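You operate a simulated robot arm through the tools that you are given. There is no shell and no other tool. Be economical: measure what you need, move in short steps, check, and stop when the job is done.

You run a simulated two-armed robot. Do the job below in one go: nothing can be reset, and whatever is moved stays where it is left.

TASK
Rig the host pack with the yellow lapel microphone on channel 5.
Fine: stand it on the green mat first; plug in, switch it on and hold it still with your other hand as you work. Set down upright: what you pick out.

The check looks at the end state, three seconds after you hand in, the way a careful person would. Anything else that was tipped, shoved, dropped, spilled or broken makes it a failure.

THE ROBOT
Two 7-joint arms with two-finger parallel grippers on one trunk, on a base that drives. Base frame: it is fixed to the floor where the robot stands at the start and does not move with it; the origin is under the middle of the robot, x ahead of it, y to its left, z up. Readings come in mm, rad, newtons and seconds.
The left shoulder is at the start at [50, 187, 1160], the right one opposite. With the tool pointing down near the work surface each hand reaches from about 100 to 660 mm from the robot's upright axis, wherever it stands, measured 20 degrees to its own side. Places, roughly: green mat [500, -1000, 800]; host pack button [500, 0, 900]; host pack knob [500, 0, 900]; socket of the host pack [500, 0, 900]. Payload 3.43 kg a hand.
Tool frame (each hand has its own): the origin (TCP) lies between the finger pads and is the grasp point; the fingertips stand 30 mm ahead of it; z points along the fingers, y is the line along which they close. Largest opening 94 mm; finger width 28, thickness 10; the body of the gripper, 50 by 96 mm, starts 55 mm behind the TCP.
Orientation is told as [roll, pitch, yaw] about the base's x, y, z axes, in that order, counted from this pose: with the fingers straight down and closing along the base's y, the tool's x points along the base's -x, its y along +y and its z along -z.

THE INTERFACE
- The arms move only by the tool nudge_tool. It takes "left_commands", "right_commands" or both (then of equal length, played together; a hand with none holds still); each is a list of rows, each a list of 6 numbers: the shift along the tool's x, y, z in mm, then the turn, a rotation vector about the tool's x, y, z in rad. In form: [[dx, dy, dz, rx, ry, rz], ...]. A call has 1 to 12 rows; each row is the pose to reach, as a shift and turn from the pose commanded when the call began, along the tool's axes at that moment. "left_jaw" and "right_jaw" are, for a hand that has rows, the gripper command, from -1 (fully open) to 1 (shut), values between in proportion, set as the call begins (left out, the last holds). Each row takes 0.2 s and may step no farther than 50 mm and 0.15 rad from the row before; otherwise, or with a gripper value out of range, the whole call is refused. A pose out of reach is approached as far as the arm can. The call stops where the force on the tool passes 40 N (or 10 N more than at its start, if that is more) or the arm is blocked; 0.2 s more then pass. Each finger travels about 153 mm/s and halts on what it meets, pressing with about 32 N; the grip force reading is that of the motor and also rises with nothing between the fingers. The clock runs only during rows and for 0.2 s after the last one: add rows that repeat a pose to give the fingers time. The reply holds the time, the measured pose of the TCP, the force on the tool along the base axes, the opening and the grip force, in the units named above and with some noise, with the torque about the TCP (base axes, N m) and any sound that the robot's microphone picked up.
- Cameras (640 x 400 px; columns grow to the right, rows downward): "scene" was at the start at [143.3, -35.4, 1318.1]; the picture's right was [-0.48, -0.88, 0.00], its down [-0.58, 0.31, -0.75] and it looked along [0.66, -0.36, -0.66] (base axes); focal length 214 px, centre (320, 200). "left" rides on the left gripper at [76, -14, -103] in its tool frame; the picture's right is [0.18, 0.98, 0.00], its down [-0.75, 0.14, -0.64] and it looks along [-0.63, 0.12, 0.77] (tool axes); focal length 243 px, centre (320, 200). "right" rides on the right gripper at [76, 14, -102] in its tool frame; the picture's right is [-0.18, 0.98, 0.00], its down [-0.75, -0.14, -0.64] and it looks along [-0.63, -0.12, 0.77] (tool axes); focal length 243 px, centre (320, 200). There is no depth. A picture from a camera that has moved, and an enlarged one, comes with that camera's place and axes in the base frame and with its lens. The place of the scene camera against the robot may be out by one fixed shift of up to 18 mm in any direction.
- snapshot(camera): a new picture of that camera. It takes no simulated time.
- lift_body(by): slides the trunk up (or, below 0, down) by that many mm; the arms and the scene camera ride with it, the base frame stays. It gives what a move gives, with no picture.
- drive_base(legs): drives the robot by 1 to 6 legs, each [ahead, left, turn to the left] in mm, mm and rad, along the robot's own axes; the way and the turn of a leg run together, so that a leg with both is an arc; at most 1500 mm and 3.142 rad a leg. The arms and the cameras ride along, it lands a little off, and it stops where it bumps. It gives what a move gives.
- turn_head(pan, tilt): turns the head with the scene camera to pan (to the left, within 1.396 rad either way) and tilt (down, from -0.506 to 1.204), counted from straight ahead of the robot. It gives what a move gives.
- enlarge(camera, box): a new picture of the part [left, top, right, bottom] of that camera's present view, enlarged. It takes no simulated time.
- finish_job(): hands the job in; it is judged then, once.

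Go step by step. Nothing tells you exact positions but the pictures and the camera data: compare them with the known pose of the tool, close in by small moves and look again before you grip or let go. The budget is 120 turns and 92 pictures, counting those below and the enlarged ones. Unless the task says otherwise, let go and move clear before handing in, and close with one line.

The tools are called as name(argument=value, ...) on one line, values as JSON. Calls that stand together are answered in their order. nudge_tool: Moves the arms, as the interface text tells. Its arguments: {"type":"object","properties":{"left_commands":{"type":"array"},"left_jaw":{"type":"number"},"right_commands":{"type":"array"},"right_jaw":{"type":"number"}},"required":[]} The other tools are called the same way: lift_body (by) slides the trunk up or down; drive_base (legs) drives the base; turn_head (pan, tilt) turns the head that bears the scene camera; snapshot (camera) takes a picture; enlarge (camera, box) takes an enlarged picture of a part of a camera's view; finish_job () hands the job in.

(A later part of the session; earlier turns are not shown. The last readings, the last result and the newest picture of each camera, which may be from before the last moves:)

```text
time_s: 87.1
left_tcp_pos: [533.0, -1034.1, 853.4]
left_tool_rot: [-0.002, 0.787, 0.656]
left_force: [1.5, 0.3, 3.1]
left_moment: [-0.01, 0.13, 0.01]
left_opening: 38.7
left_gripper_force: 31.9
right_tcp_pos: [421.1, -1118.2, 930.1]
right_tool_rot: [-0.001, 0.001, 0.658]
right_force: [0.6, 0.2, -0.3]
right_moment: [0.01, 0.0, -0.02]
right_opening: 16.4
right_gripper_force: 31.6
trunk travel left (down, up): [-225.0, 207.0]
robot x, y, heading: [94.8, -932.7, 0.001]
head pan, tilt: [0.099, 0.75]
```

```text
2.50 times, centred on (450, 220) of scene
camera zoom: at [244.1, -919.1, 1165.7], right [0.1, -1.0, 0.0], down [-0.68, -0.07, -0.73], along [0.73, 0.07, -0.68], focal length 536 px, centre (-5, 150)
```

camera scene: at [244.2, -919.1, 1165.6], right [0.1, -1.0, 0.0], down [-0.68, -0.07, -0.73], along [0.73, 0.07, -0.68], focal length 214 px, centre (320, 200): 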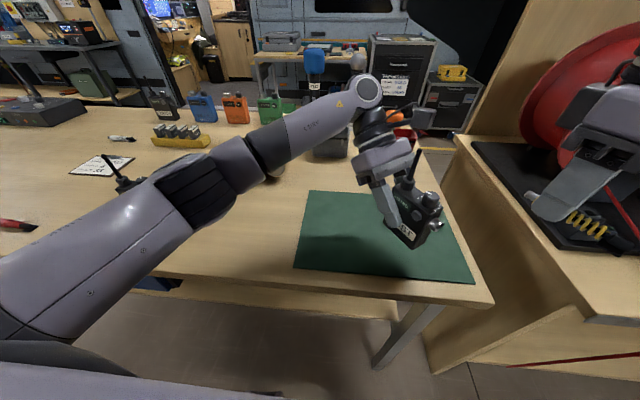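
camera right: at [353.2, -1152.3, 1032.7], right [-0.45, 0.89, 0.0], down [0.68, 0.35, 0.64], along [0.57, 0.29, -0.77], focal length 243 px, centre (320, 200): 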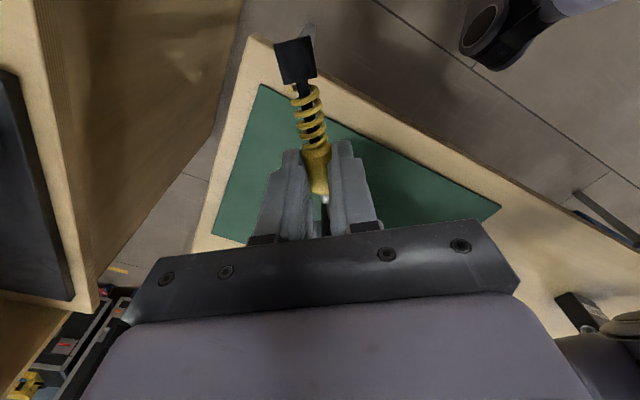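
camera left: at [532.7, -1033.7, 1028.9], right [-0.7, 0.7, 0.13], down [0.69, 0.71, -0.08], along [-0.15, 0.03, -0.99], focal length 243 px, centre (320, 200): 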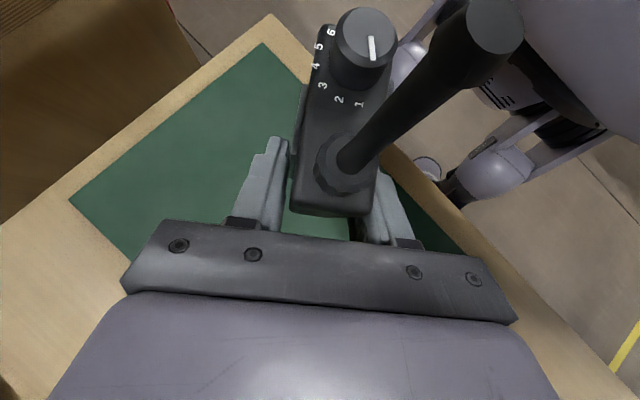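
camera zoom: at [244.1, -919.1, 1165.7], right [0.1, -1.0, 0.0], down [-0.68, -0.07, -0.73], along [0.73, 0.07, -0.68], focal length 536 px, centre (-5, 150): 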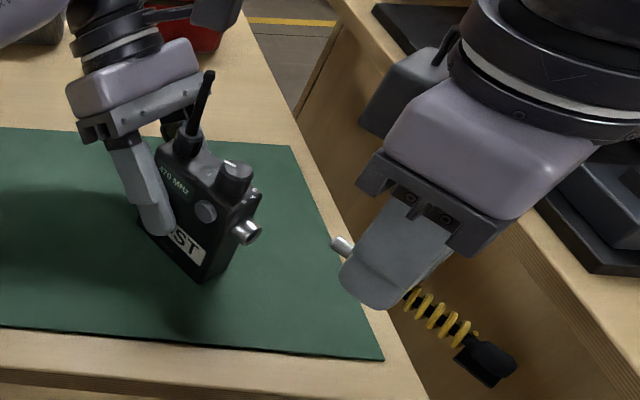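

The gripper hides the socket from the right camera here. I'll raise the right hand and shift it sideways to view the socket mouth and measure it.

nudge_tool(right_commands=[[0, 0, -40, 0, 0, 0], [0, -20, -75, 0, 0, 0], [-20, -47, -75, 0, 0, 0], [-45, -47, -75, 0, 0, 0], [-65, -47, -75, 0, 0, 0], [-65, -47, -75, 0, 0, 0]])

snapshot(camera="right")

```text
time_s: 88.5
left_tcp_pos: [532.4, -1033.5, 853.6]
left_tool_rot: [-0.001, 0.787, 0.656]
left_force: [0.0, -0.4, 3.1]
left_moment: [-0.04, 0.18, -0.01]
left_opening: 38.7
left_gripper_force: 31.7
right_tcp_pos: [503.6, -1117.3, 1006.0]
right_tool_rot: [0.0, -0.002, 0.657]
right_force: [0.3, 0.6, -0.5]
right_moment: [-0.04, 0.01, -0.01]
right_opening: 16.3
right_gripper_force: 31.8
trunk travel left (down, up): [-225.0, 207.0]
robot x, y, heading: [94.3, -931.3, -0.002]
head pan, tilt: [0.099, 0.75]
```

```text
41 pictures are left
camera right: at [434.2, -1150.7, 1108.0], right [-0.45, 0.89, 0.0], down [0.68, 0.35, 0.64], along [0.57, 0.29, -0.77], focal length 243 px, centre (320, 200)
```

right: 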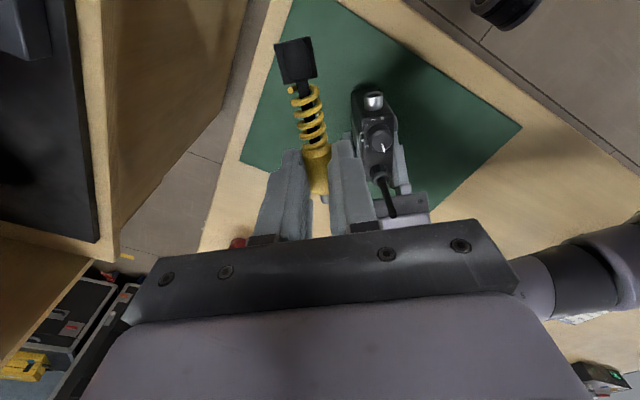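

enlarge(camera="right", box=[330, 70, 450, 230])

nudge_tool(right_commands=[[25, 0, 0, 0, 0, 0], [50, 0, 30, 0, 0, 0], [60, 0, 60, 0, 0, 0], [60, 0, 60, 0, 0, 0]])

enlarge(camera="right", box=[280, 100, 460, 250])

```text
2.50 times, centred on (390, 150) of right
camera zoom: at [434.2, -1150.7, 1108.0], right [-0.45, 0.89, 0.0], down [0.68, 0.35, 0.64], along [0.57, 0.29, -0.77], focal length 606 px, centre (145, 325)
```

zoom: 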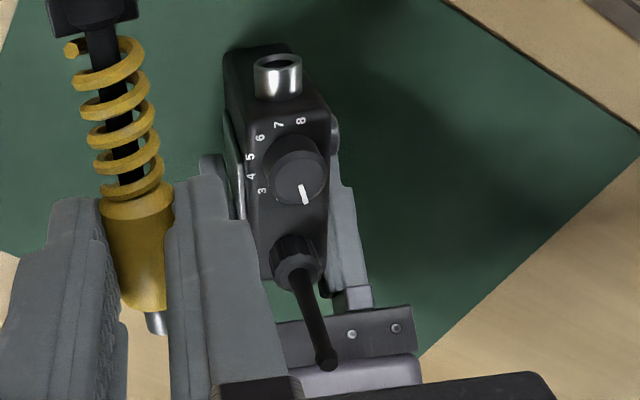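

```text
time_s: 89.5
left_tcp_pos: [532.9, -1033.9, 853.7]
left_tool_rot: [-0.002, 0.788, 0.656]
left_force: [-0.6, 0.4, 2.2]
left_moment: [-0.01, 0.16, -0.03]
left_opening: 38.6
left_gripper_force: 32.1
right_tcp_pos: [455.4, -1154.1, 945.2]
right_tool_rot: [0.0, 0.0, 0.657]
right_force: [0.7, -0.2, 0.1]
right_moment: [0.0, 0.01, 0.0]
right_opening: 16.4
right_gripper_force: 31.8
trunk travel left (down, up): [-225.0, 207.0]
robot x, y, heading: [93.9, -937.6, 0.003]
head pan, tilt: [0.099, 0.75]
```

```text
2.67 times, centred on (370, 175) of right
camera zoom: at [385.8, -1187.5, 1047.5], right [-0.45, 0.89, 0.0], down [0.68, 0.35, 0.64], along [0.57, 0.29, -0.77], focal length 647 px, centre (187, 267)
```

zoom: 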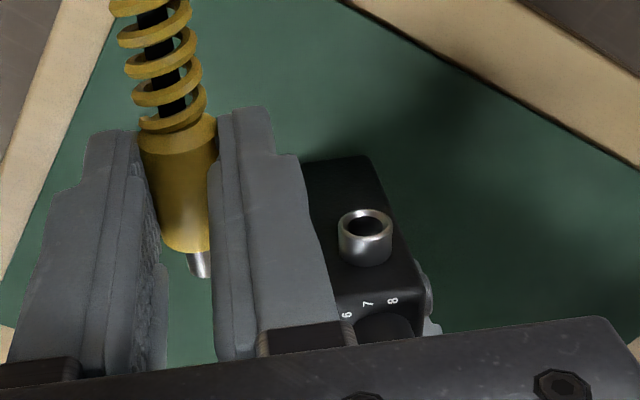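

Triangulation puts the socket mouth at (-63, +49, +76) mm in the right tool frame, with the plug tip at about (-30, 0, +23). I'll move to align and stop about 20 mm short, then check from the scene camera.

nudge_tool(right_commands=[[0, 25, 10, 0, 0, 0], [0, 49.4, 30, 0, 0, 0], [0, 49.4, 53.5, 0, 0, 0], [-12, 49.4, 53.5, 0, 0, 0], [-12, 49.4, 53.5, 0, 0, 0]])

enlarge(camera="scene", box=[390, 180, 490, 260])

enlarge(camera="right", box=[240, 100, 400, 250])

```text
time_s: 90.7
left_tcp_pos: [533.4, -1034.0, 853.6]
left_tool_rot: [-0.002, 0.788, 0.654]
left_force: [-0.3, 0.1, 2.3]
left_moment: [0.02, 0.11, -0.02]
left_opening: 38.5
left_gripper_force: 32.1
right_tcp_pos: [435.2, -1106.2, 893.2]
right_tool_rot: [0.0, 0.001, 0.657]
right_force: [-0.2, -0.5, -0.4]
right_moment: [0.0, 0.0, -0.01]
right_opening: 16.2
right_gripper_force: 32.0
trunk travel left (down, up): [-225.0, 207.0]
robot x, y, heading: [94.5, -930.9, 0.003]
head pan, tilt: [0.099, 0.75]
```

```text
5.00 times, centred on (440, 220) of scene
camera zoom: at [244.0, -919.2, 1165.7], right [0.1, -1.0, 0.0], down [-0.68, -0.07, -0.73], along [0.73, 0.07, -0.68], focal length 1072 px, centre (-280, 100)
```

zoom: 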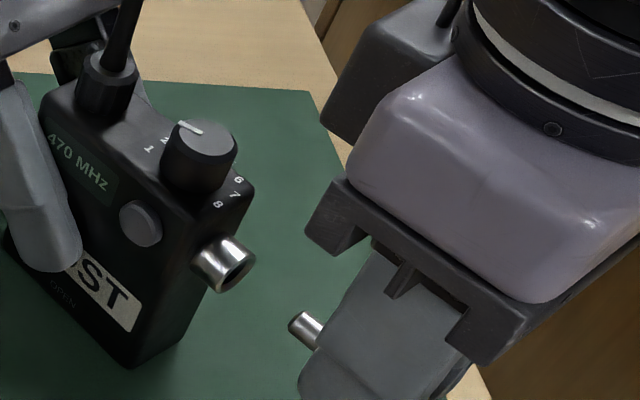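

```text
2.67 times, centred on (320, 175) of right
camera zoom: at [365.7, -1140.6, 994.4], right [-0.45, 0.89, 0.0], down [0.68, 0.35, 0.64], along [0.57, 0.29, -0.77], focal length 647 px, centre (320, 267)
```

zoom: 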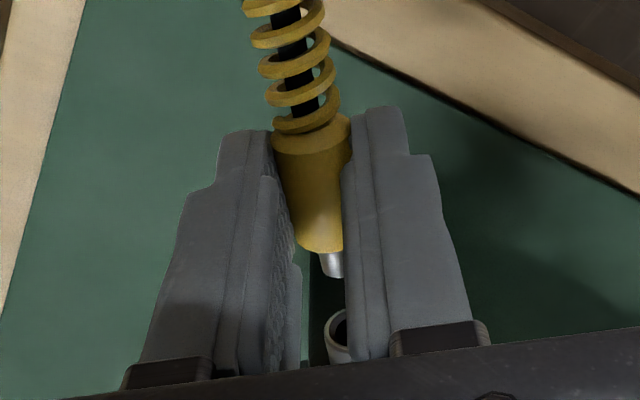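

Laterally they line up. I'll look more closely to check the height match.

enlarge(camera="scene", box=[425, 208, 465, 258])

```text
8.00 times, centred on (445, 233) of scene
camera zoom: at [244.0, -919.2, 1165.7], right [0.1, -1.0, 0.0], down [-0.68, -0.07, -0.73], along [0.73, 0.07, -0.68], focal length 1716 px, centre (-680, -64)
```

zoom: 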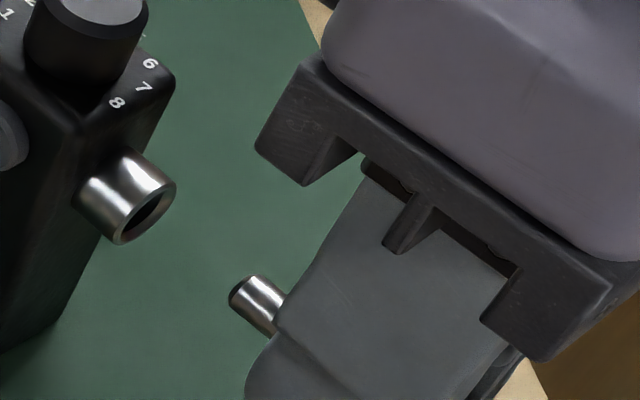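

They are aligned to about 1 mm, with a 22 mm gap. I'll raise by 1 mm and push in slowly.

nudge_tool(right_commands=[[-10, 0, -1, 0, 0, 0], [-18, 0, -1, 0, 0, 0], [-22, 0, -1, 0, 0, 0], [-25, 0, -1, 0, 0, 0]])

enlarge(camera="scene", box=[425, 208, 465, 258])

```text
time_s: 91.7
left_tcp_pos: [533.8, -1034.0, 852.0]
left_tool_rot: [-0.001, 0.787, 0.656]
left_force: [-0.6, 0.1, 2.4]
left_moment: [0.0, 0.1, 0.01]
left_opening: 38.6
left_gripper_force: 32.0
right_tcp_pos: [454.0, -1091.3, 892.1]
right_tool_rot: [0.0, -0.002, 0.657]
right_force: [-0.2, 1.0, -1.8]
right_moment: [-0.02, -0.01, 0.0]
right_opening: 16.6
right_gripper_force: 32.1
trunk travel left (down, up): [-225.0, 207.0]
robot x, y, heading: [91.9, -933.4, 0.001]
head pan, tilt: [0.099, 0.75]
```

```text
8.00 times, centred on (445, 233) of scene
camera zoom: at [244.0, -919.2, 1165.7], right [0.1, -1.0, 0.0], down [-0.68, -0.07, -0.73], along [0.73, 0.07, -0.68], focal length 1716 px, centre (-680, -64)
```

zoom: 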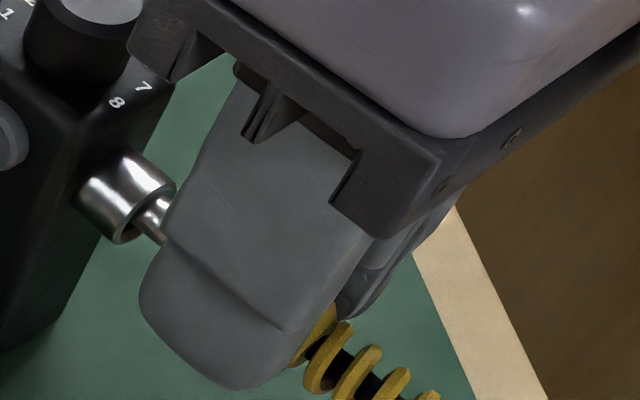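

The tip is entering the bore. I'll keep pushing in small steps.

nudge_tool(right_commands=[[-2, 0, 0, 0, 0, 0], [-4, 0, 0, 0, 0, 0], [-6, 0, 0, 0, 0, 0]])

nudge_tool(right_commands=[[-2, 0, 0, 0, 0, 0], [-4, 0, 0, 0, 0, 0]])

enlarge(camera="scene", box=[425, 208, 465, 258])

```text
time_s: 92.5
left_tcp_pos: [533.7, -1033.7, 853.0]
left_tool_rot: [-0.001, 0.787, 0.658]
left_force: [-1.8, -0.9, 3.1]
left_moment: [0.17, -0.03, 0.02]
left_opening: 38.6
left_gripper_force: 32.0
right_tcp_pos: [459.5, -1087.0, 892.0]
right_tool_rot: [0.001, -0.002, 0.657]
right_force: [2.0, 2.7, -2.6]
right_moment: [0.03, -0.02, 0.03]
right_opening: 16.4
right_gripper_force: 31.5
trunk travel left (down, up): [-225.0, 207.0]
robot x, y, heading: [90.4, -938.8, -0.0]
head pan, tilt: [0.099, 0.75]
```

```text
time_s: 93.1
left_tcp_pos: [533.0, -1034.2, 853.5]
left_tool_rot: [-0.002, 0.785, 0.658]
left_force: [1.3, 0.0, 1.0]
left_moment: [-0.11, 0.21, 0.04]
left_opening: 38.8
left_gripper_force: 31.6
right_tcp_pos: [462.1, -1085.2, 892.0]
right_tool_rot: [-0.001, 0.005, 0.657]
right_force: [-3.4, -2.5, -0.8]
right_moment: [-0.05, 0.03, -0.02]
right_opening: 16.4
right_gripper_force: 32.2
trunk travel left (down, up): [-225.0, 207.0]
robot x, y, heading: [91.8, -936.5, -0.001]
head pan, tilt: [0.099, 0.75]
```

```text
8.00 times, centred on (445, 233) of scene
camera zoom: at [243.8, -919.4, 1165.7], right [0.1, -1.0, 0.0], down [-0.68, -0.07, -0.73], along [0.73, 0.07, -0.68], focal length 1716 px, centre (-680, -64)
```

zoom: 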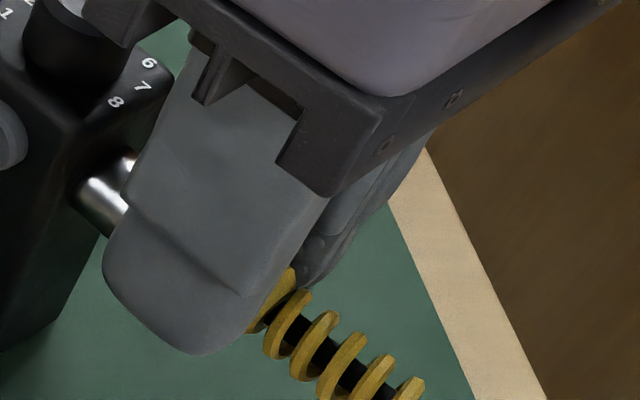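

Resistance is starting, around 4 N. I'll push a little further to seat it.

nudge_tool(right_commands=[[-2, 0, 0, 0, 0, 0], [-4, 0, 0, 0, 0, 0]])

enlarge(camera="right", box=[240, 100, 400, 250])

```text
time_s: 93.7
left_tcp_pos: [534.3, -1032.5, 853.5]
left_tool_rot: [0.001, 0.784, 0.665]
left_force: [12.0, 10.0, 3.1]
left_moment: [-0.34, 0.64, 0.14]
left_opening: 38.6
left_gripper_force: 31.7
right_tcp_pos: [464.4, -1083.7, 892.1]
right_tool_rot: [0.002, 0.008, 0.658]
right_force: [-17.5, -12.7, 3.4]
right_moment: [-0.25, 0.3, -0.16]
right_opening: 16.6
right_gripper_force: 31.9
trunk travel left (down, up): [-225.0, 207.0]
robot x, y, heading: [90.1, -929.4, -0.0]
head pan, tilt: [0.099, 0.75]
```

```text
2.67 times, centred on (320, 175) of right
camera zoom: at [395.2, -1117.6, 995.3], right [-0.45, 0.89, 0.0], down [0.69, 0.35, 0.64], along [0.57, 0.29, -0.77], focal length 647 px, centre (320, 267)
```

zoom: 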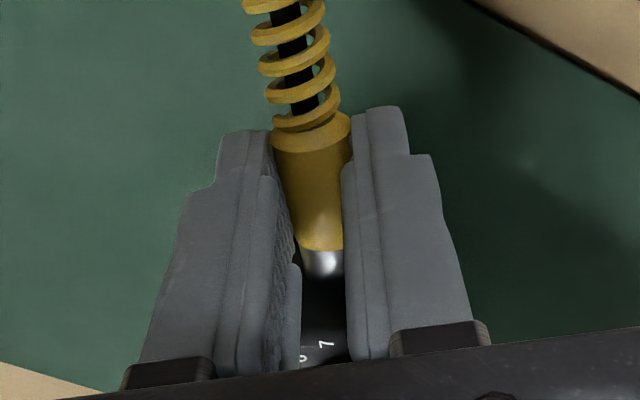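

The body's shoulder is meeting the socket barrel at 21 N. I'll give one firmer push to be sure it seats, then back off the command.

nudge_tool(right_commands=[[-1.5, 0, 0, 0, 0, 0], [-2.5, 0, 0, 0, 0, 0]])

nudge_tool(right_commands=[[2, 0, 0, 0, 0, 0], [5, 0, 0, 0, 0, 0]])

enlarge(camera="right", box=[240, 100, 400, 250])

```text
time_s: 94.3
left_tcp_pos: [533.8, -1032.4, 852.2]
left_tool_rot: [0.0, 0.783, 0.663]
left_force: [19.5, 17.0, 3.7]
left_moment: [-0.23, 0.37, 0.12]
left_opening: 38.7
left_gripper_force: 32.6
right_tcp_pos: [465.2, -1083.1, 891.9]
right_tool_rot: [-0.004, 0.011, 0.656]
right_force: [-23.0, -18.7, 2.1]
right_moment: [-0.29, 0.5, -0.24]
right_opening: 16.2
right_gripper_force: 31.9
trunk travel left (down, up): [-225.0, 207.0]
robot x, y, heading: [92.4, -934.4, -0.004]
head pan, tilt: [0.099, 0.75]
```

```text
time_s: 94.9
left_tcp_pos: [533.8, -1034.5, 853.4]
left_tool_rot: [-0.002, 0.787, 0.656]
left_force: [12.8, 9.3, 3.9]
left_moment: [-0.02, 0.21, 0.06]
left_opening: 38.7
left_gripper_force: 32.0
right_tcp_pos: [463.8, -1084.2, 892.5]
right_tool_rot: [-0.001, 0.003, 0.657]
right_force: [-11.3, -8.5, -3.0]
right_moment: [-0.23, 0.26, -0.12]
right_opening: 16.3
right_gripper_force: 31.9
trunk travel left (down, up): [-225.0, 207.0]
robot x, y, heading: [92.8, -929.3, 0.002]
head pan, tilt: [0.099, 0.75]
```

```text
2.67 times, centred on (320, 175) of right
camera zoom: at [394.7, -1118.1, 995.3], right [-0.45, 0.89, 0.0], down [0.68, 0.35, 0.64], along [0.57, 0.29, -0.77], focal length 647 px, centre (320, 267)
```

zoom: 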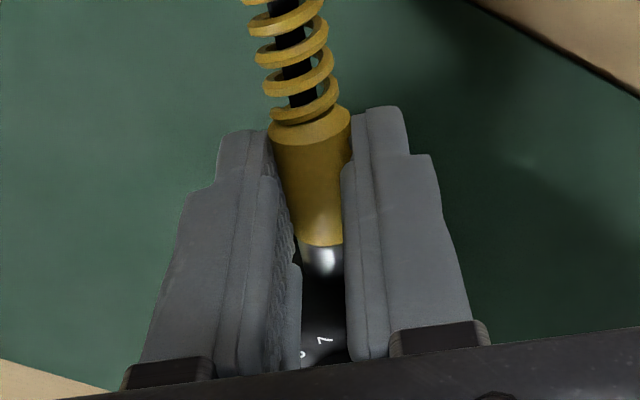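

It took 30 N with the shoulder against the barrel, so it's seated. I'll relax the push and open the right fingers.

nudge_tool(right_commands=[[2, 0, 0, 0, 0, 0], [2, 0, 0, 0, 0, 0]])

nudge_tool(right_commands=[[0, 0, 0, 0, 0, 0], [0, 0, 0, 0, 0, 0], [0, 0, 0, 0, 0, 0]], right_jaw=0.15)

enlarge(camera="right", box=[220, 60, 420, 260])

```text
time_s: 95.5
left_tcp_pos: [533.5, -1033.8, 852.7]
left_tool_rot: [-0.002, 0.786, 0.654]
left_force: [4.8, 4.1, 2.0]
left_moment: [0.1, 0.06, 0.03]
left_opening: 38.7
left_gripper_force: 32.1
right_tcp_pos: [462.2, -1085.7, 894.5]
right_tool_rot: [-0.002, -0.005, 0.656]
right_force: [-2.6, -2.6, -2.3]
right_moment: [-0.07, 0.11, -0.04]
right_opening: 16.4
right_gripper_force: 32.4
trunk travel left (down, up): [-225.0, 207.0]
robot x, y, heading: [92.3, -931.8, -0.003]
head pan, tilt: [0.099, 0.75]
```

```text
time_s: 96.3
left_tcp_pos: [531.8, -1034.7, 853.0]
left_tool_rot: [-0.002, 0.787, 0.656]
left_force: [-2.0, -1.8, 0.6]
left_moment: [0.06, 0.06, 0.02]
left_opening: 38.6
left_gripper_force: 31.6
right_tcp_pos: [461.3, -1085.2, 892.5]
right_tool_rot: [-0.001, 0.001, 0.658]
right_force: [0.7, -0.7, 0.2]
right_moment: [0.0, 0.0, 0.0]
right_opening: 39.8
right_gripper_force: 0.1
trunk travel left (down, up): [-225.0, 207.0]
robot x, y, heading: [93.4, -932.6, -0.001]
head pan, tilt: [0.099, 0.75]
```

```text
2.00 times, centred on (320, 160) of right
camera zoom: at [392.9, -1119.6, 995.1], right [-0.45, 0.89, 0.0], down [0.68, 0.35, 0.64], along [0.57, 0.29, -0.77], focal length 485 px, centre (320, 280)
```

zoom: 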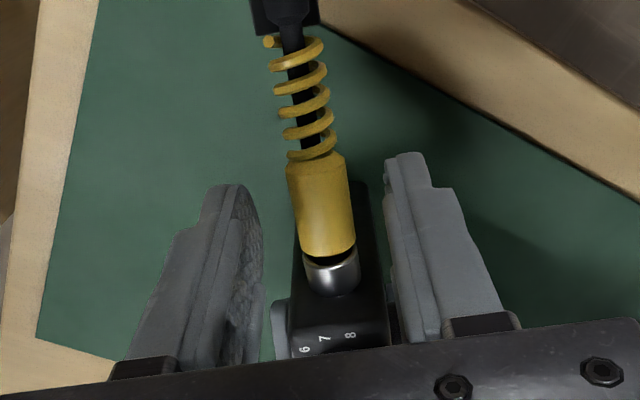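

The plug stays in, with a thin dark line at the shoulder. I'll back the hand up and view it from the scene camera.

nudge_tool(right_commands=[[0, 0, -30, 0, 0, 0], [0, 0, -70, 0, 0, 0], [0, 0, -110, 0, 0, 0], [10, -30, -120, 0, 0, 0], [10, -60, -120, 0, 0, 0]])

enlarge(camera="scene", box=[395, 180, 475, 260])

enlarge(camera="right", box=[320, 40, 460, 220])

```text
time_s: 97.5
left_tcp_pos: [533.1, -1033.3, 853.1]
left_tool_rot: [0.0, 0.786, 0.656]
left_force: [-0.2, 0.8, 0.2]
left_moment: [0.1, -0.05, -0.01]
left_opening: 38.5
left_gripper_force: 32.1
right_tcp_pos: [489.2, -1139.4, 1014.3]
right_tool_rot: [0.001, 0.003, 0.659]
right_force: [0.1, -0.6, 0.1]
right_moment: [0.03, -0.01, -0.03]
right_opening: 40.2
right_gripper_force: 0.1
trunk travel left (down, up): [-225.0, 207.0]
robot x, y, heading: [93.8, -934.2, -0.002]
head pan, tilt: [0.099, 0.75]
```

```text
5.00 times, centred on (435, 220) of scene
camera zoom: at [244.0, -919.1, 1165.7], right [0.1, -1.0, 0.0], down [-0.68, -0.07, -0.73], along [0.73, 0.07, -0.68], focal length 1072 px, centre (-255, 100)
```

zoom: 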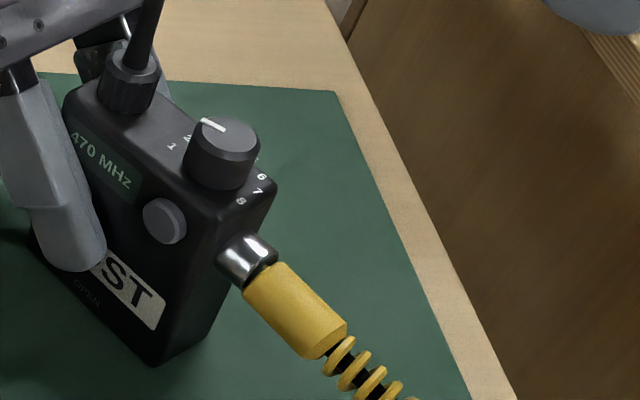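

```text
2.22 times, centred on (390, 130) of right
camera zoom: at [420.9, -1174.1, 1116.0], right [-0.46, 0.89, 0.0], down [0.68, 0.35, 0.64], along [0.57, 0.29, -0.77], focal length 539 px, centre (164, 356)
```

zoom: 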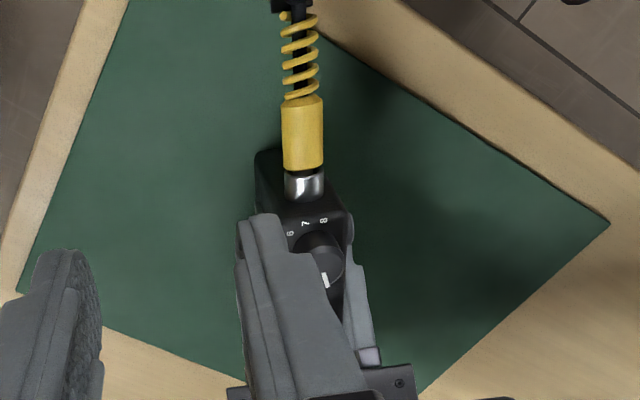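

The plug sits in the socket. The knob axis works out at 43 mm from the left TCP, with 30° between steps, so 1→5 is 120° clockwise. The knob is slightly inward of the right hand's range, so I'll lift the pack 10 mm and shift it (-35, -25) mm. That is still well inside the mat.

nudge_tool(right_commands=[[0, -20, -30, 0, 0, 0], [0, -40, -40, 0, 0, 0]])

nudge_tool(left_commands=[[4, 0, -4, 0, 0, 0], [8, 0, -8, 0, 0, 0], [18, 0.5, 2, 0, 0, 0], [28, 1, 12, 0, 0, 0], [38.4, 1.6, 22.4, 0, 0, 0], [38.4, 1.6, 22.4, 0, 0, 0]])

enlarge(camera="scene", box=[330, 140, 530, 300])

```text
time_s: 98.1
left_tcp_pos: [533.3, -1033.3, 853.3]
left_tool_rot: [-0.002, 0.785, 0.658]
left_force: [0.6, 0.6, 0.0]
left_moment: [0.16, -0.08, 0.01]
left_opening: 38.6
left_gripper_force: 32.1
right_tcp_pos: [514.8, -1170.8, 1052.7]
right_tool_rot: [-0.001, 0.0, 0.658]
right_force: [-0.7, 0.1, 1.0]
right_moment: [-0.02, 0.0, 0.01]
right_opening: 39.9
right_gripper_force: 0.1
trunk travel left (down, up): [-225.0, 207.0]
robot x, y, heading: [88.7, -933.6, -0.003]
head pan, tilt: [0.099, 0.75]
```

```text
time_s: 99.5
left_tcp_pos: [497.7, -1058.4, 863.7]
left_tool_rot: [0.002, 0.788, 0.657]
left_force: [-0.2, -0.3, -1.9]
left_moment: [0.04, -0.09, 0.01]
left_opening: 38.6
left_gripper_force: 32.4
right_tcp_pos: [515.9, -1170.7, 1053.4]
right_tool_rot: [0.002, 0.001, 0.657]
right_force: [-0.1, 0.7, 0.5]
right_moment: [-0.02, 0.01, -0.03]
right_opening: 39.9
right_gripper_force: 0.0
trunk travel left (down, up): [-225.0, 207.0]
robot x, y, heading: [90.7, -929.0, -0.001]
head pan, tilt: [0.099, 0.75]
```

```text
2.50 times, centred on (430, 220) of scene
camera zoom: at [244.2, -919.2, 1165.6], right [0.1, -1.0, 0.0], down [-0.68, -0.07, -0.73], along [0.73, 0.07, -0.68], focal length 536 px, centre (45, 150)
```

zoom: 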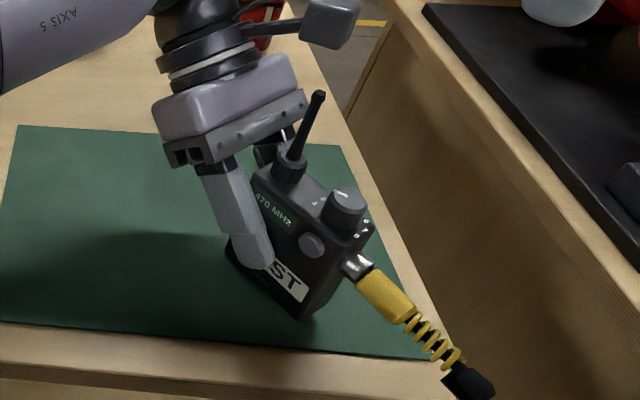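

The shift worked, with the pack still inside the mat. I'll lower it to contact.

nudge_tool(left_commands=[[-4, 0, 4, 0, 0, 0], [-7, 0, 7, 0, 0, 0], [-8, 0, 8, 0, 0, 0], [-8.4, 0, 8.4, 0, 0, 0]])

```text
time_s: 100.5
left_tcp_pos: [497.7, -1059.2, 853.5]
left_tool_rot: [-0.004, 0.786, 0.656]
left_force: [1.1, 0.0, 4.8]
left_moment: [0.19, -0.08, -0.01]
left_opening: 38.9
left_gripper_force: 32.0
right_tcp_pos: [514.0, -1171.3, 1053.4]
right_tool_rot: [0.001, -0.001, 0.655]
right_force: [-0.4, 0.1, -0.5]
right_moment: [-0.02, 0.0, 0.0]
right_opening: 40.0
right_gripper_force: 0.0
trunk travel left (down, up): [-225.0, 207.0]
robot x, y, heading: [93.6, -935.9, -0.004]
head pan, tilt: [0.099, 0.75]
```

The pack is down and held. Now I'll bring the right hand above the knob, at roughly (462, -1084), with yaw 0.785 so there is room to turn 120° clockwise.

nudge_tool(right_commands=[[-3, 25, 10, 0, 0, -0.03], [-6, 50, 20, 0, 0, -0.06], [-9, 75, 30, 0, 0, -0.09], [-11.8, 100.7, 35, 0, 0, -0.13], [-11.8, 100.7, 35, 0, 0, -0.13]])

snapshot(camera="right")

```text
time_s: 101.7
left_tcp_pos: [497.0, -1059.8, 853.5]
left_tool_rot: [-0.002, 0.787, 0.655]
left_force: [3.6, -1.0, 11.2]
left_moment: [0.33, -0.24, -0.06]
left_opening: 38.6
left_gripper_force: 31.7
right_tcp_pos: [462.1, -1083.4, 1017.7]
right_tool_rot: [-0.002, 0.0, 0.787]
right_force: [-0.8, 0.0, -1.0]
right_moment: [0.02, -0.03, -0.02]
right_opening: 40.4
right_gripper_force: 0.1
trunk travel left (down, up): [-225.0, 207.0]
robot x, y, heading: [93.4, -930.9, -0.001]
head pan, tilt: [0.099, 0.75]
```

```text
27 pictures are left
camera right: at [398.0, -1126.2, 1120.2], right [-0.57, 0.82, 0.0], down [0.63, 0.43, 0.64], along [0.53, 0.36, -0.77], focal length 243 px, centre (320, 200)
```

right: 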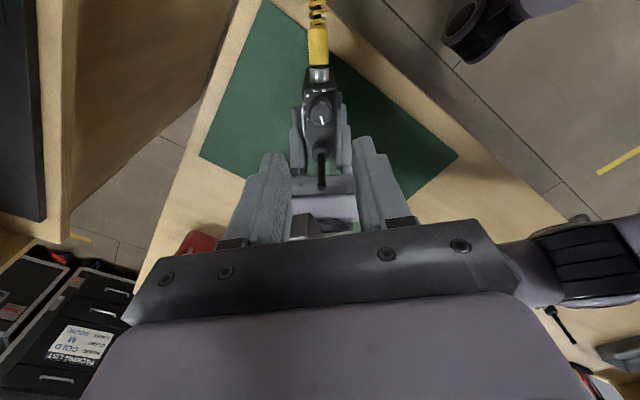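

The knob lies exactly on the right tool's axis. To stay clear of the antenna and the left wrist camera, I'll turn it in three strokes of 40°. First I'll go down and grip.

nudge_tool(right_commands=[[0, 0, 40, 0, 0, 0], [0, 0, 70, 0, 0, 0], [0, 0, 88, 0, 0, 0], [0, 0, 88, 0, 0, 0]])

snapshot(camera="right")

enlarge(camera="scene", box=[370, 130, 530, 260])

```text
time_s: 102.7
left_tcp_pos: [497.7, -1059.2, 852.2]
left_tool_rot: [-0.003, 0.788, 0.658]
left_force: [4.8, -4.5, 13.2]
left_moment: [0.65, 0.26, -0.06]
left_opening: 38.7
left_gripper_force: 32.0
right_tcp_pos: [462.1, -1084.0, 929.9]
right_tool_rot: [-0.004, -0.001, 0.787]
right_force: [-3.6, 3.0, 2.5]
right_moment: [-0.06, -0.35, 0.19]
right_opening: 40.0
right_gripper_force: 0.1
trunk travel left (down, up): [-225.0, 207.0]
robot x, y, heading: [92.2, -931.5, -0.005]
head pan, tilt: [0.099, 0.75]
```

```text
26 pictures are left
camera right: at [398.5, -1126.3, 1032.8], right [-0.57, 0.82, 0.0], down [0.63, 0.43, 0.64], along [0.53, 0.36, -0.77], focal length 243 px, centre (320, 200)
```

right: 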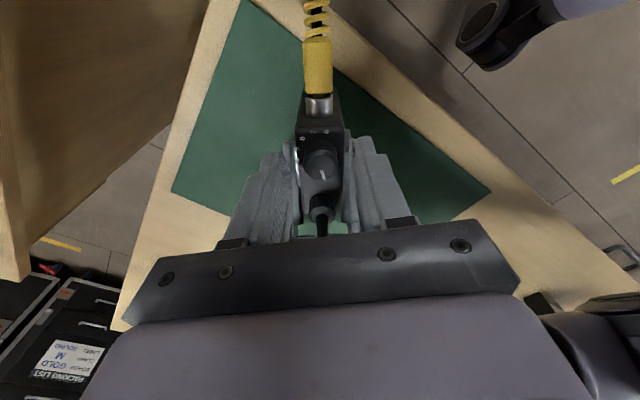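

```text
3.08 times, centred on (450, 195) of scene
camera zoom: at [243.3, -919.1, 1165.9], right [0.1, -1.0, 0.0], down [-0.68, -0.07, -0.73], along [0.73, 0.07, -0.68], focal length 660 px, centre (-80, 215)
```

zoom: 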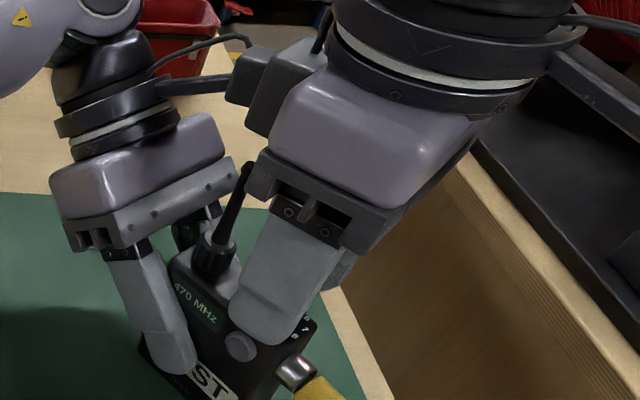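

There is a small contact force, probably the right gripper body against the antenna or the left camera. I'll rise a bit and read the forces.

nudge_tool(right_commands=[[0, 0, -8, 0, 0, 0], [0, 0, -15, 0, 0, 0], [0, 0, -15, 0, 0, 0]])

enlarge(camera="left", box=[160, 0, 580, 260])

```text
time_s: 103.5
left_tcp_pos: [496.9, -1059.0, 853.4]
left_tool_rot: [-0.001, 0.788, 0.656]
left_force: [1.0, -2.1, 14.1]
left_moment: [0.15, 0.0, -0.02]
left_opening: 38.6
left_gripper_force: 31.8
right_tcp_pos: [462.8, -1084.1, 945.1]
right_tool_rot: [0.0, 0.002, 0.787]
right_force: [-0.2, 0.5, -0.3]
right_moment: [-0.01, -0.03, -0.01]
right_opening: 40.0
right_gripper_force: 0.0
trunk travel left (down, up): [-225.0, 207.0]
robot x, y, heading: [94.5, -933.2, 0.003]
head pan, tilt: [0.099, 0.75]
```

```text
1.52 times, centred on (370, 130) of left
camera zoom: at [521.7, -1058.7, 979.0], right [-0.7, 0.7, 0.13], down [0.69, 0.71, -0.08], along [-0.15, 0.03, -0.99], focal length 370 px, centre (244, 307)
```

zoom: 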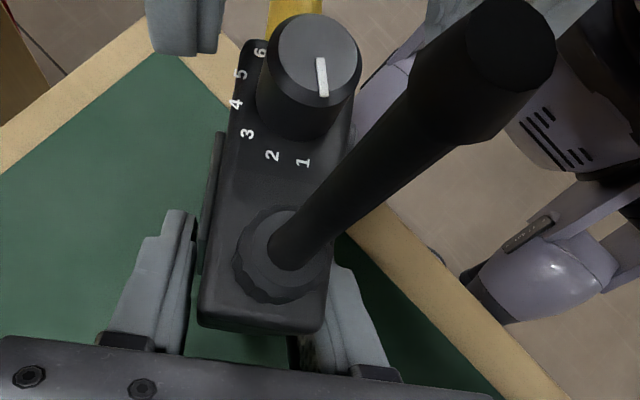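

The contact vanished after rising, so it is the right gripper body against the left wrist camera. I'll lean the right hand's body away from it by 0.22 rad, come down again and check the forces.

nudge_tool(right_commands=[[2, 0, 0, 0, -0.11, 0], [4.4, 0, 0, 0, -0.22, 0], [4.4, 0, 8, 0, -0.22, 0], [4.4, 0, 16, 0, -0.22, 0], [4.4, 0, 16, 0, -0.22, 0]])

enlarge(camera="right", box=[240, 80, 420, 240])

```text
time_s: 104.7
left_tcp_pos: [497.3, -1059.6, 852.7]
left_tool_rot: [-0.001, 0.787, 0.656]
left_force: [-0.2, -2.6, 12.6]
left_moment: [0.01, 0.2, 0.0]
left_opening: 38.4
left_gripper_force: 31.7
right_tcp_pos: [458.7, -1086.2, 928.8]
right_tool_rot: [-0.002, -0.22, 0.787]
right_force: [0.6, -0.4, -0.3]
right_moment: [-0.01, 0.02, -0.01]
right_opening: 40.0
right_gripper_force: 0.1
trunk travel left (down, up): [-225.0, 207.0]
robot x, y, heading: [89.3, -930.2, -0.002]
head pan, tilt: [0.099, 0.75]
```

```text
2.50 times, centred on (330, 160) of right
camera zoom: at [381.0, -1144.2, 1012.7], right [-0.57, 0.82, 0.04], down [0.52, 0.32, 0.79], along [0.64, 0.47, -0.61], focal length 606 px, centre (295, 300)
```

zoom: 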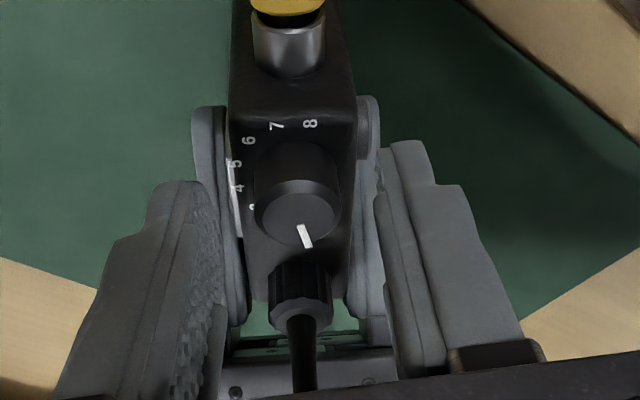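

No contact now, and the knob is centred between the fingers. I'll close and turn the first 40° clockwise.

nudge_tool(right_commands=[[0, 0, 0, 0, 0, 0], [0, 0, 0, 0, 0, 0], [0, 0, 0, 0, 0, 0]], right_jaw=1)

nudge_tool(right_commands=[[-0.2, 0.5, 0, 0.03, 0, 0.137], [-0.4, 1.0, 0, 0.06, 0, 0.274], [-0.6, 1.5, 0, 0.09, 0, 0.41], [-0.8, 2.0, 0, 0.12, 0, 0.547], [-1.0, 2.6, 0, 0.152, 0, 0.681], [-1.0, 2.6, 0, 0.152, 0, 0.681]])

enlarge(camera="left", box=[260, 0, 420, 120])

```text
time_s: 105.5
left_tcp_pos: [497.1, -1059.1, 853.4]
left_tool_rot: [-0.003, 0.786, 0.655]
left_force: [1.8, -5.9, 10.9]
left_moment: [0.06, 0.14, 0.14]
left_opening: 38.7
left_gripper_force: 31.6
right_tcp_pos: [459.4, -1086.3, 928.8]
right_tool_rot: [-0.001, -0.22, 0.788]
right_force: [-3.3, 3.2, 0.3]
right_moment: [0.26, 0.16, 0.05]
right_opening: 19.5
right_gripper_force: 31.8
trunk travel left (down, up): [-225.0, 207.0]
robot x, y, heading: [89.8, -931.5, 0.001]
head pan, tilt: [0.099, 0.75]
```

```text
time_s: 106.9
left_tcp_pos: [497.3, -1059.4, 852.6]
left_tool_rot: [0.0, 0.786, 0.656]
left_force: [4.5, -9.0, 7.7]
left_moment: [0.07, 0.08, 0.22]
left_opening: 38.7
left_gripper_force: 32.0
right_tcp_pos: [457.8, -1083.2, 929.2]
right_tool_rot: [0.0, -0.219, 0.087]
right_force: [-7.1, 5.9, 1.6]
right_moment: [0.32, 0.5, 0.03]
right_opening: 19.5
right_gripper_force: 32.4
trunk travel left (down, up): [-225.0, 207.0]
robot x, y, heading: [94.7, -928.8, -0.001]
head pan, tilt: [0.099, 0.75]
```

```text
3.33 times, centred on (340, 60) of left
camera zoom: at [521.9, -1058.7, 978.7], right [-0.7, 0.7, 0.13], down [0.69, 0.72, -0.08], along [-0.15, 0.03, -0.99], focal length 809 px, centre (253, 667)
```

zoom: 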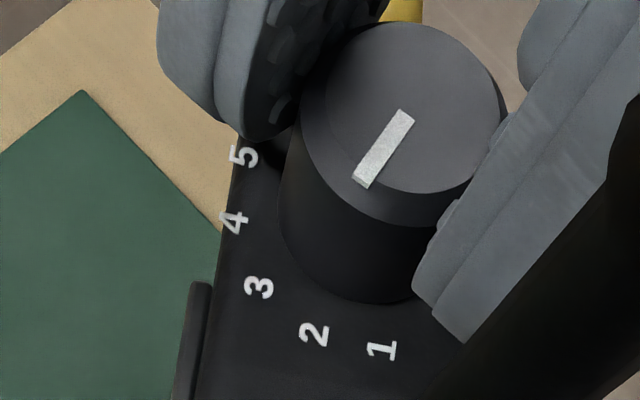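

The pointer turned the full 40° with no slip. I'll open, swing back and do the second stroke.

nudge_tool(right_commands=[[0, 0, 0, 0, 0, 0], [-0.2, -0.5, 0, -0.03, 0, -0.137], [-0.4, -1.0, 0, -0.06, 0, -0.274], [-0.6, -1.5, 0, -0.09, 0, -0.41], [-0.8, -2.0, 0, -0.12, 0, -0.547], [-1.0, -2.6, 0, -0.152, 0, -0.681], [-1.0, -2.6, 0, -0.152, 0, -0.681]], right_jaw=0.25)

nudge_tool(right_commands=[[0, 0, 0, 0, 0, 0], [0, 0, 0, 0, 0, 0], [0, 0, 0, 0, 0, 0]], right_jaw=1)

nudge_tool(right_commands=[[-0.2, 0.5, 0, 0.03, 0, 0.137], [-0.4, 1.0, 0, 0.06, 0, 0.274], [-0.6, 1.5, 0, 0.09, 0, 0.41], [-0.8, 2.0, 0, 0.12, 0, 0.547], [-1.0, 2.6, 0, 0.152, 0, 0.681], [-1.0, 2.6, 0, 0.152, 0, 0.681]])

enlarge(camera="left", box=[260, 0, 420, 120])

```text
time_s: 108.5
left_tcp_pos: [497.3, -1058.5, 852.8]
left_tool_rot: [-0.003, 0.785, 0.656]
left_force: [-0.9, 0.1, 8.0]
left_moment: [0.18, 0.11, -0.01]
left_opening: 38.4
left_gripper_force: 32.3
right_tcp_pos: [458.9, -1086.7, 929.4]
right_tool_rot: [0.001, -0.222, 0.788]
right_force: [0.6, 0.6, 1.2]
right_moment: [0.02, 0.01, 0.01]
right_opening: 35.5
right_gripper_force: 0.1
trunk travel left (down, up): [-225.0, 207.0]
robot x, y, heading: [92.3, -932.2, 0.002]
head pan, tilt: [0.099, 0.75]
```

```text
time_s: 109.3
left_tcp_pos: [497.4, -1059.5, 852.3]
left_tool_rot: [-0.003, 0.786, 0.656]
left_force: [-1.2, -1.3, 6.4]
left_moment: [0.06, 0.08, 0.06]
left_opening: 38.5
left_gripper_force: 31.7
right_tcp_pos: [459.1, -1087.2, 930.5]
right_tool_rot: [0.0, -0.219, 0.787]
right_force: [-1.5, 1.5, 1.5]
right_moment: [0.21, 0.09, 0.02]
right_opening: 19.5
right_gripper_force: 32.1
trunk travel left (down, up): [-225.0, 207.0]
robot x, y, heading: [88.9, -929.5, -0.001]
head pan, tilt: [0.099, 0.75]
```

```text
time_s: 110.7
left_tcp_pos: [497.6, -1059.0, 853.1]
left_tool_rot: [-0.002, 0.785, 0.656]
left_force: [0.9, -3.3, 5.7]
left_moment: [0.18, -0.03, 0.14]
left_opening: 38.8
left_gripper_force: 32.5
right_tcp_pos: [457.6, -1083.6, 929.2]
right_tool_rot: [0.0, -0.221, 0.089]
right_force: [-1.9, 3.0, -0.2]
right_moment: [0.07, 0.26, 0.02]
right_opening: 19.4
right_gripper_force: 32.0
trunk travel left (down, up): [-225.0, 207.0]
robot x, y, heading: [92.8, -929.8, -0.001]
head pan, tilt: [0.099, 0.75]
```

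```text
3.33 times, centred on (340, 60) of left
camera zoom: at [522.1, -1058.6, 978.5], right [-0.7, 0.7, 0.13], down [0.69, 0.72, -0.08], along [-0.15, 0.03, -0.99], focal length 809 px, centre (253, 667)
```

zoom: 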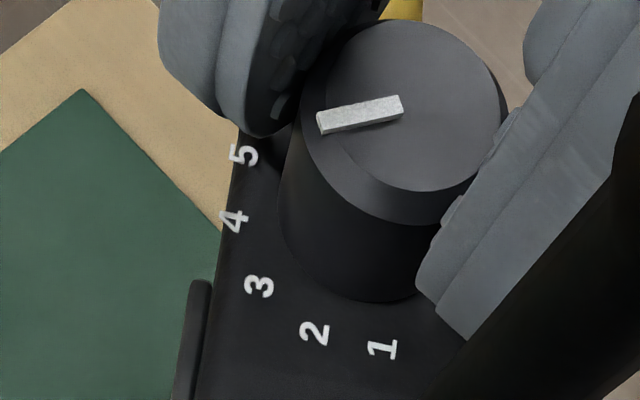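

Two strokes are done; the pointer is at about 80°. Third stroke.

nudge_tool(right_commands=[[0, 0, 0, 0, 0, 0], [-0.2, -0.5, 0, -0.03, 0, -0.137], [-0.4, -1.0, 0, -0.06, 0, -0.274], [-0.6, -1.5, 0, -0.09, 0, -0.41], [-0.8, -2.0, 0, -0.12, 0, -0.547], [-1.0, -2.6, 0, -0.152, 0, -0.681], [-1.0, -2.6, 0, -0.152, 0, -0.681]], right_jaw=0.25)

nudge_tool(right_commands=[[0, 0, 0, 0, 0, 0], [0, 0, 0, 0, 0, 0], [0, 0, 0, 0, 0, 0]], right_jaw=1)

nudge_tool(right_commands=[[-0.2, 0.5, 0, 0.03, 0, 0.137], [-0.4, 1.0, 0, 0.06, 0, 0.274], [-0.6, 1.5, 0, 0.09, 0, 0.41], [-0.8, 2.0, 0, 0.12, 0, 0.547], [-1.0, 2.6, 0, 0.15, 0, 0.67], [-1.0, 2.6, 0, 0.15, 0, 0.67]])

enlarge(camera="left", box=[260, 0, 420, 120])

```text
time_s: 112.3
left_tcp_pos: [498.0, -1059.4, 851.7]
left_tool_rot: [-0.001, 0.786, 0.657]
left_force: [-1.0, -0.2, 4.9]
left_moment: [0.12, 0.07, 0.03]
left_opening: 38.7
left_gripper_force: 31.7
right_tcp_pos: [459.1, -1086.9, 930.4]
right_tool_rot: [-0.002, -0.219, 0.788]
right_force: [0.2, -0.2, -0.3]
right_moment: [-0.01, -0.03, 0.0]
right_opening: 35.4
right_gripper_force: 0.1
trunk travel left (down, up): [-225.0, 207.0]
robot x, y, heading: [90.6, -931.3, -0.001]
head pan, tilt: [0.099, 0.75]
```

```text
time_s: 113.1
left_tcp_pos: [498.1, -1059.0, 851.9]
left_tool_rot: [-0.001, 0.787, 0.658]
left_force: [-0.5, -1.0, 3.3]
left_moment: [0.04, -0.04, 0.14]
left_opening: 38.8
left_gripper_force: 32.0
right_tcp_pos: [460.2, -1085.7, 929.5]
right_tool_rot: [0.0, -0.22, 0.788]
right_force: [-0.7, 1.2, -0.8]
right_moment: [0.09, 0.12, -0.04]
right_opening: 19.5
right_gripper_force: 31.6
trunk travel left (down, up): [-225.0, 207.0]
robot x, y, heading: [91.2, -932.3, -0.002]
head pan, tilt: [0.099, 0.75]
```

```text
time_s: 114.5
left_tcp_pos: [498.0, -1059.4, 852.1]
left_tool_rot: [-0.001, 0.786, 0.656]
left_force: [2.1, -7.3, 2.8]
left_moment: [0.17, -0.07, 0.32]
left_opening: 38.7
left_gripper_force: 31.9
right_tcp_pos: [459.2, -1083.9, 929.1]
right_tool_rot: [-0.001, -0.22, 0.1]
right_force: [-2.5, 7.6, -3.3]
right_moment: [0.36, 0.32, 0.05]
right_opening: 19.6
right_gripper_force: 32.3
trunk travel left (down, up): [-225.0, 207.0]
robot x, y, heading: [90.2, -933.8, 0.001]
head pan, tilt: [0.099, 0.75]
```

```text
3.33 times, centred on (340, 60) of left
camera zoom: at [522.4, -1058.8, 978.4], right [-0.7, 0.7, 0.13], down [0.69, 0.72, -0.08], along [-0.15, 0.03, -0.99], focal length 809 px, centre (253, 667)
```

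zoom: 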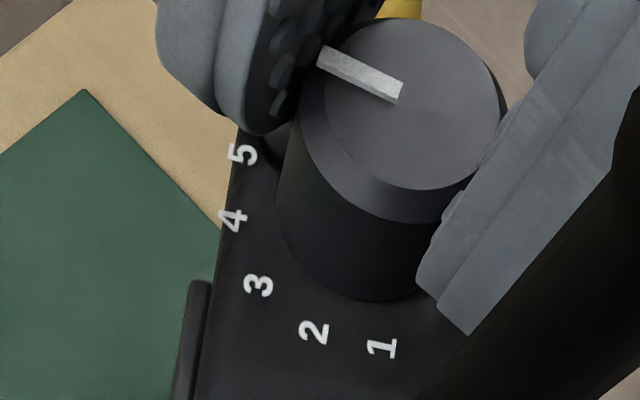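

The pointer is now at -14.2° in the pack frame, against -15° for "5", so channel 5 is set. I'll release the knob and rise.

nudge_tool(right_commands=[[0, 0, 0, 0, 0, 0], [0, 0, 0, 0, 0, 0]], right_jaw=0.3)

nudge_tool(right_commands=[[6, 0, -25, 0, 0, 0], [14, 0, -60, 0, 0, 0], [22, 0, -95, 0, 0, 0], [30, -30, -120, 0, 0, 0], [30, -60, -120, 0, 0, 0]])

enlarge(camera="left", box=[240, 0, 400, 120])

enlarge(camera="scene", box=[400, 180, 500, 280])

```text
time_s: 115.1
left_tcp_pos: [497.2, -1059.3, 852.3]
left_tool_rot: [0.001, 0.787, 0.655]
left_force: [1.0, -2.0, 3.8]
left_moment: [-0.01, -0.01, -0.03]
left_opening: 38.7
left_gripper_force: 32.0
right_tcp_pos: [459.0, -1085.1, 929.6]
right_tool_rot: [0.001, -0.222, 0.1]
right_force: [0.0, -0.4, 0.1]
right_moment: [-0.03, 0.02, -0.01]
right_opening: 32.8
right_gripper_force: 0.0
trunk travel left (down, up): [-225.0, 207.0]
robot x, y, heading: [88.1, -930.1, 0.004]
head pan, tilt: [0.099, 0.75]
```

```text
time_s: 116.3
left_tcp_pos: [497.4, -1058.5, 851.8]
left_tool_rot: [-0.001, 0.788, 0.658]
left_force: [-1.4, -1.4, 1.9]
left_moment: [0.06, 0.07, -0.05]
left_opening: 38.7
left_gripper_force: 32.5
right_tcp_pos: [410.0, -1147.4, 1040.2]
right_tool_rot: [0.0, -0.219, 0.101]
right_force: [-0.3, -0.5, 0.3]
right_moment: [0.0, 0.02, 0.02]
right_opening: 33.0
right_gripper_force: 0.0
trunk travel left (down, up): [-225.0, 207.0]
robot x, y, heading: [92.2, -932.7, -0.001]
head pan, tilt: [0.099, 0.75]
```

```text
3.33 times, centred on (320, 60) of left
camera zoom: at [522.2, -1058.5, 978.4], right [-0.7, 0.7, 0.13], down [0.69, 0.71, -0.08], along [-0.15, 0.03, -0.99], focal length 809 px, centre (320, 667)
```

zoom: 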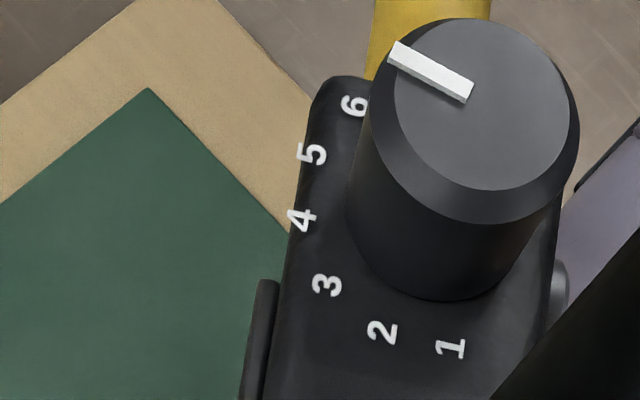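

```text
4.00 times, centred on (450, 230) of scene
camera zoom: at [243.9, -919.1, 1165.7], right [0.1, -1.0, 0.0], down [-0.68, -0.07, -0.73], along [0.73, 0.07, -0.68], focal length 858 px, centre (-200, 80)
```

zoom: 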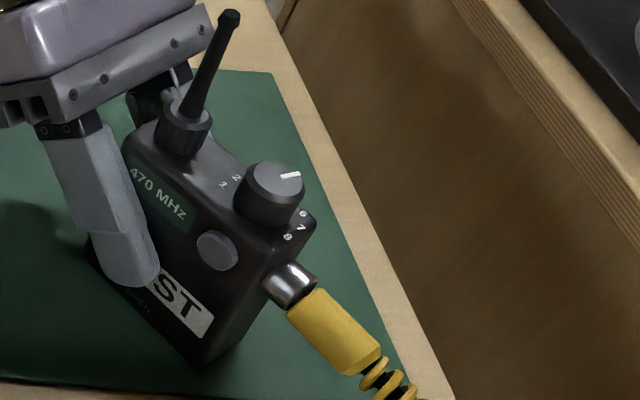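

Channel 5 is confirmed. The button is on the front face at about 43 mm along, z ≈ 877. I'll close the right fingers and bring them in front of the button from above, leaning as before.

nudge_tool(right_commands=[[0, 20, 0, -0.03, 0, -0.135], [-6, 45, 10, -0.06, 0, -0.27], [-14, 68, 20, -0.09, 0, -0.405], [-24.4, 87.6, 30, -0.121, 0, -0.543], [-24.4, 87.6, 46.4, -0.121, 0, -0.543], [-24.4, 87.6, 46.4, -0.121, 0, -0.543]], right_jaw=1)

```text
time_s: 117.7
left_tcp_pos: [498.0, -1059.0, 853.0]
left_tool_rot: [-0.002, 0.788, 0.657]
left_force: [-1.8, 0.5, 2.1]
left_moment: [0.11, 0.07, 0.01]
left_opening: 38.5
left_gripper_force: 31.7
right_tcp_pos: [434.6, -1058.2, 999.8]
right_tool_rot: [-0.003, -0.22, 0.658]
right_force: [0.1, -0.3, 0.8]
right_moment: [0.02, -0.01, 0.01]
right_opening: 0.2
right_gripper_force: 31.8
trunk travel left (down, up): [-225.0, 207.0]
robot x, y, heading: [90.6, -933.8, -0.001]
head pan, tilt: [0.099, 0.75]
```

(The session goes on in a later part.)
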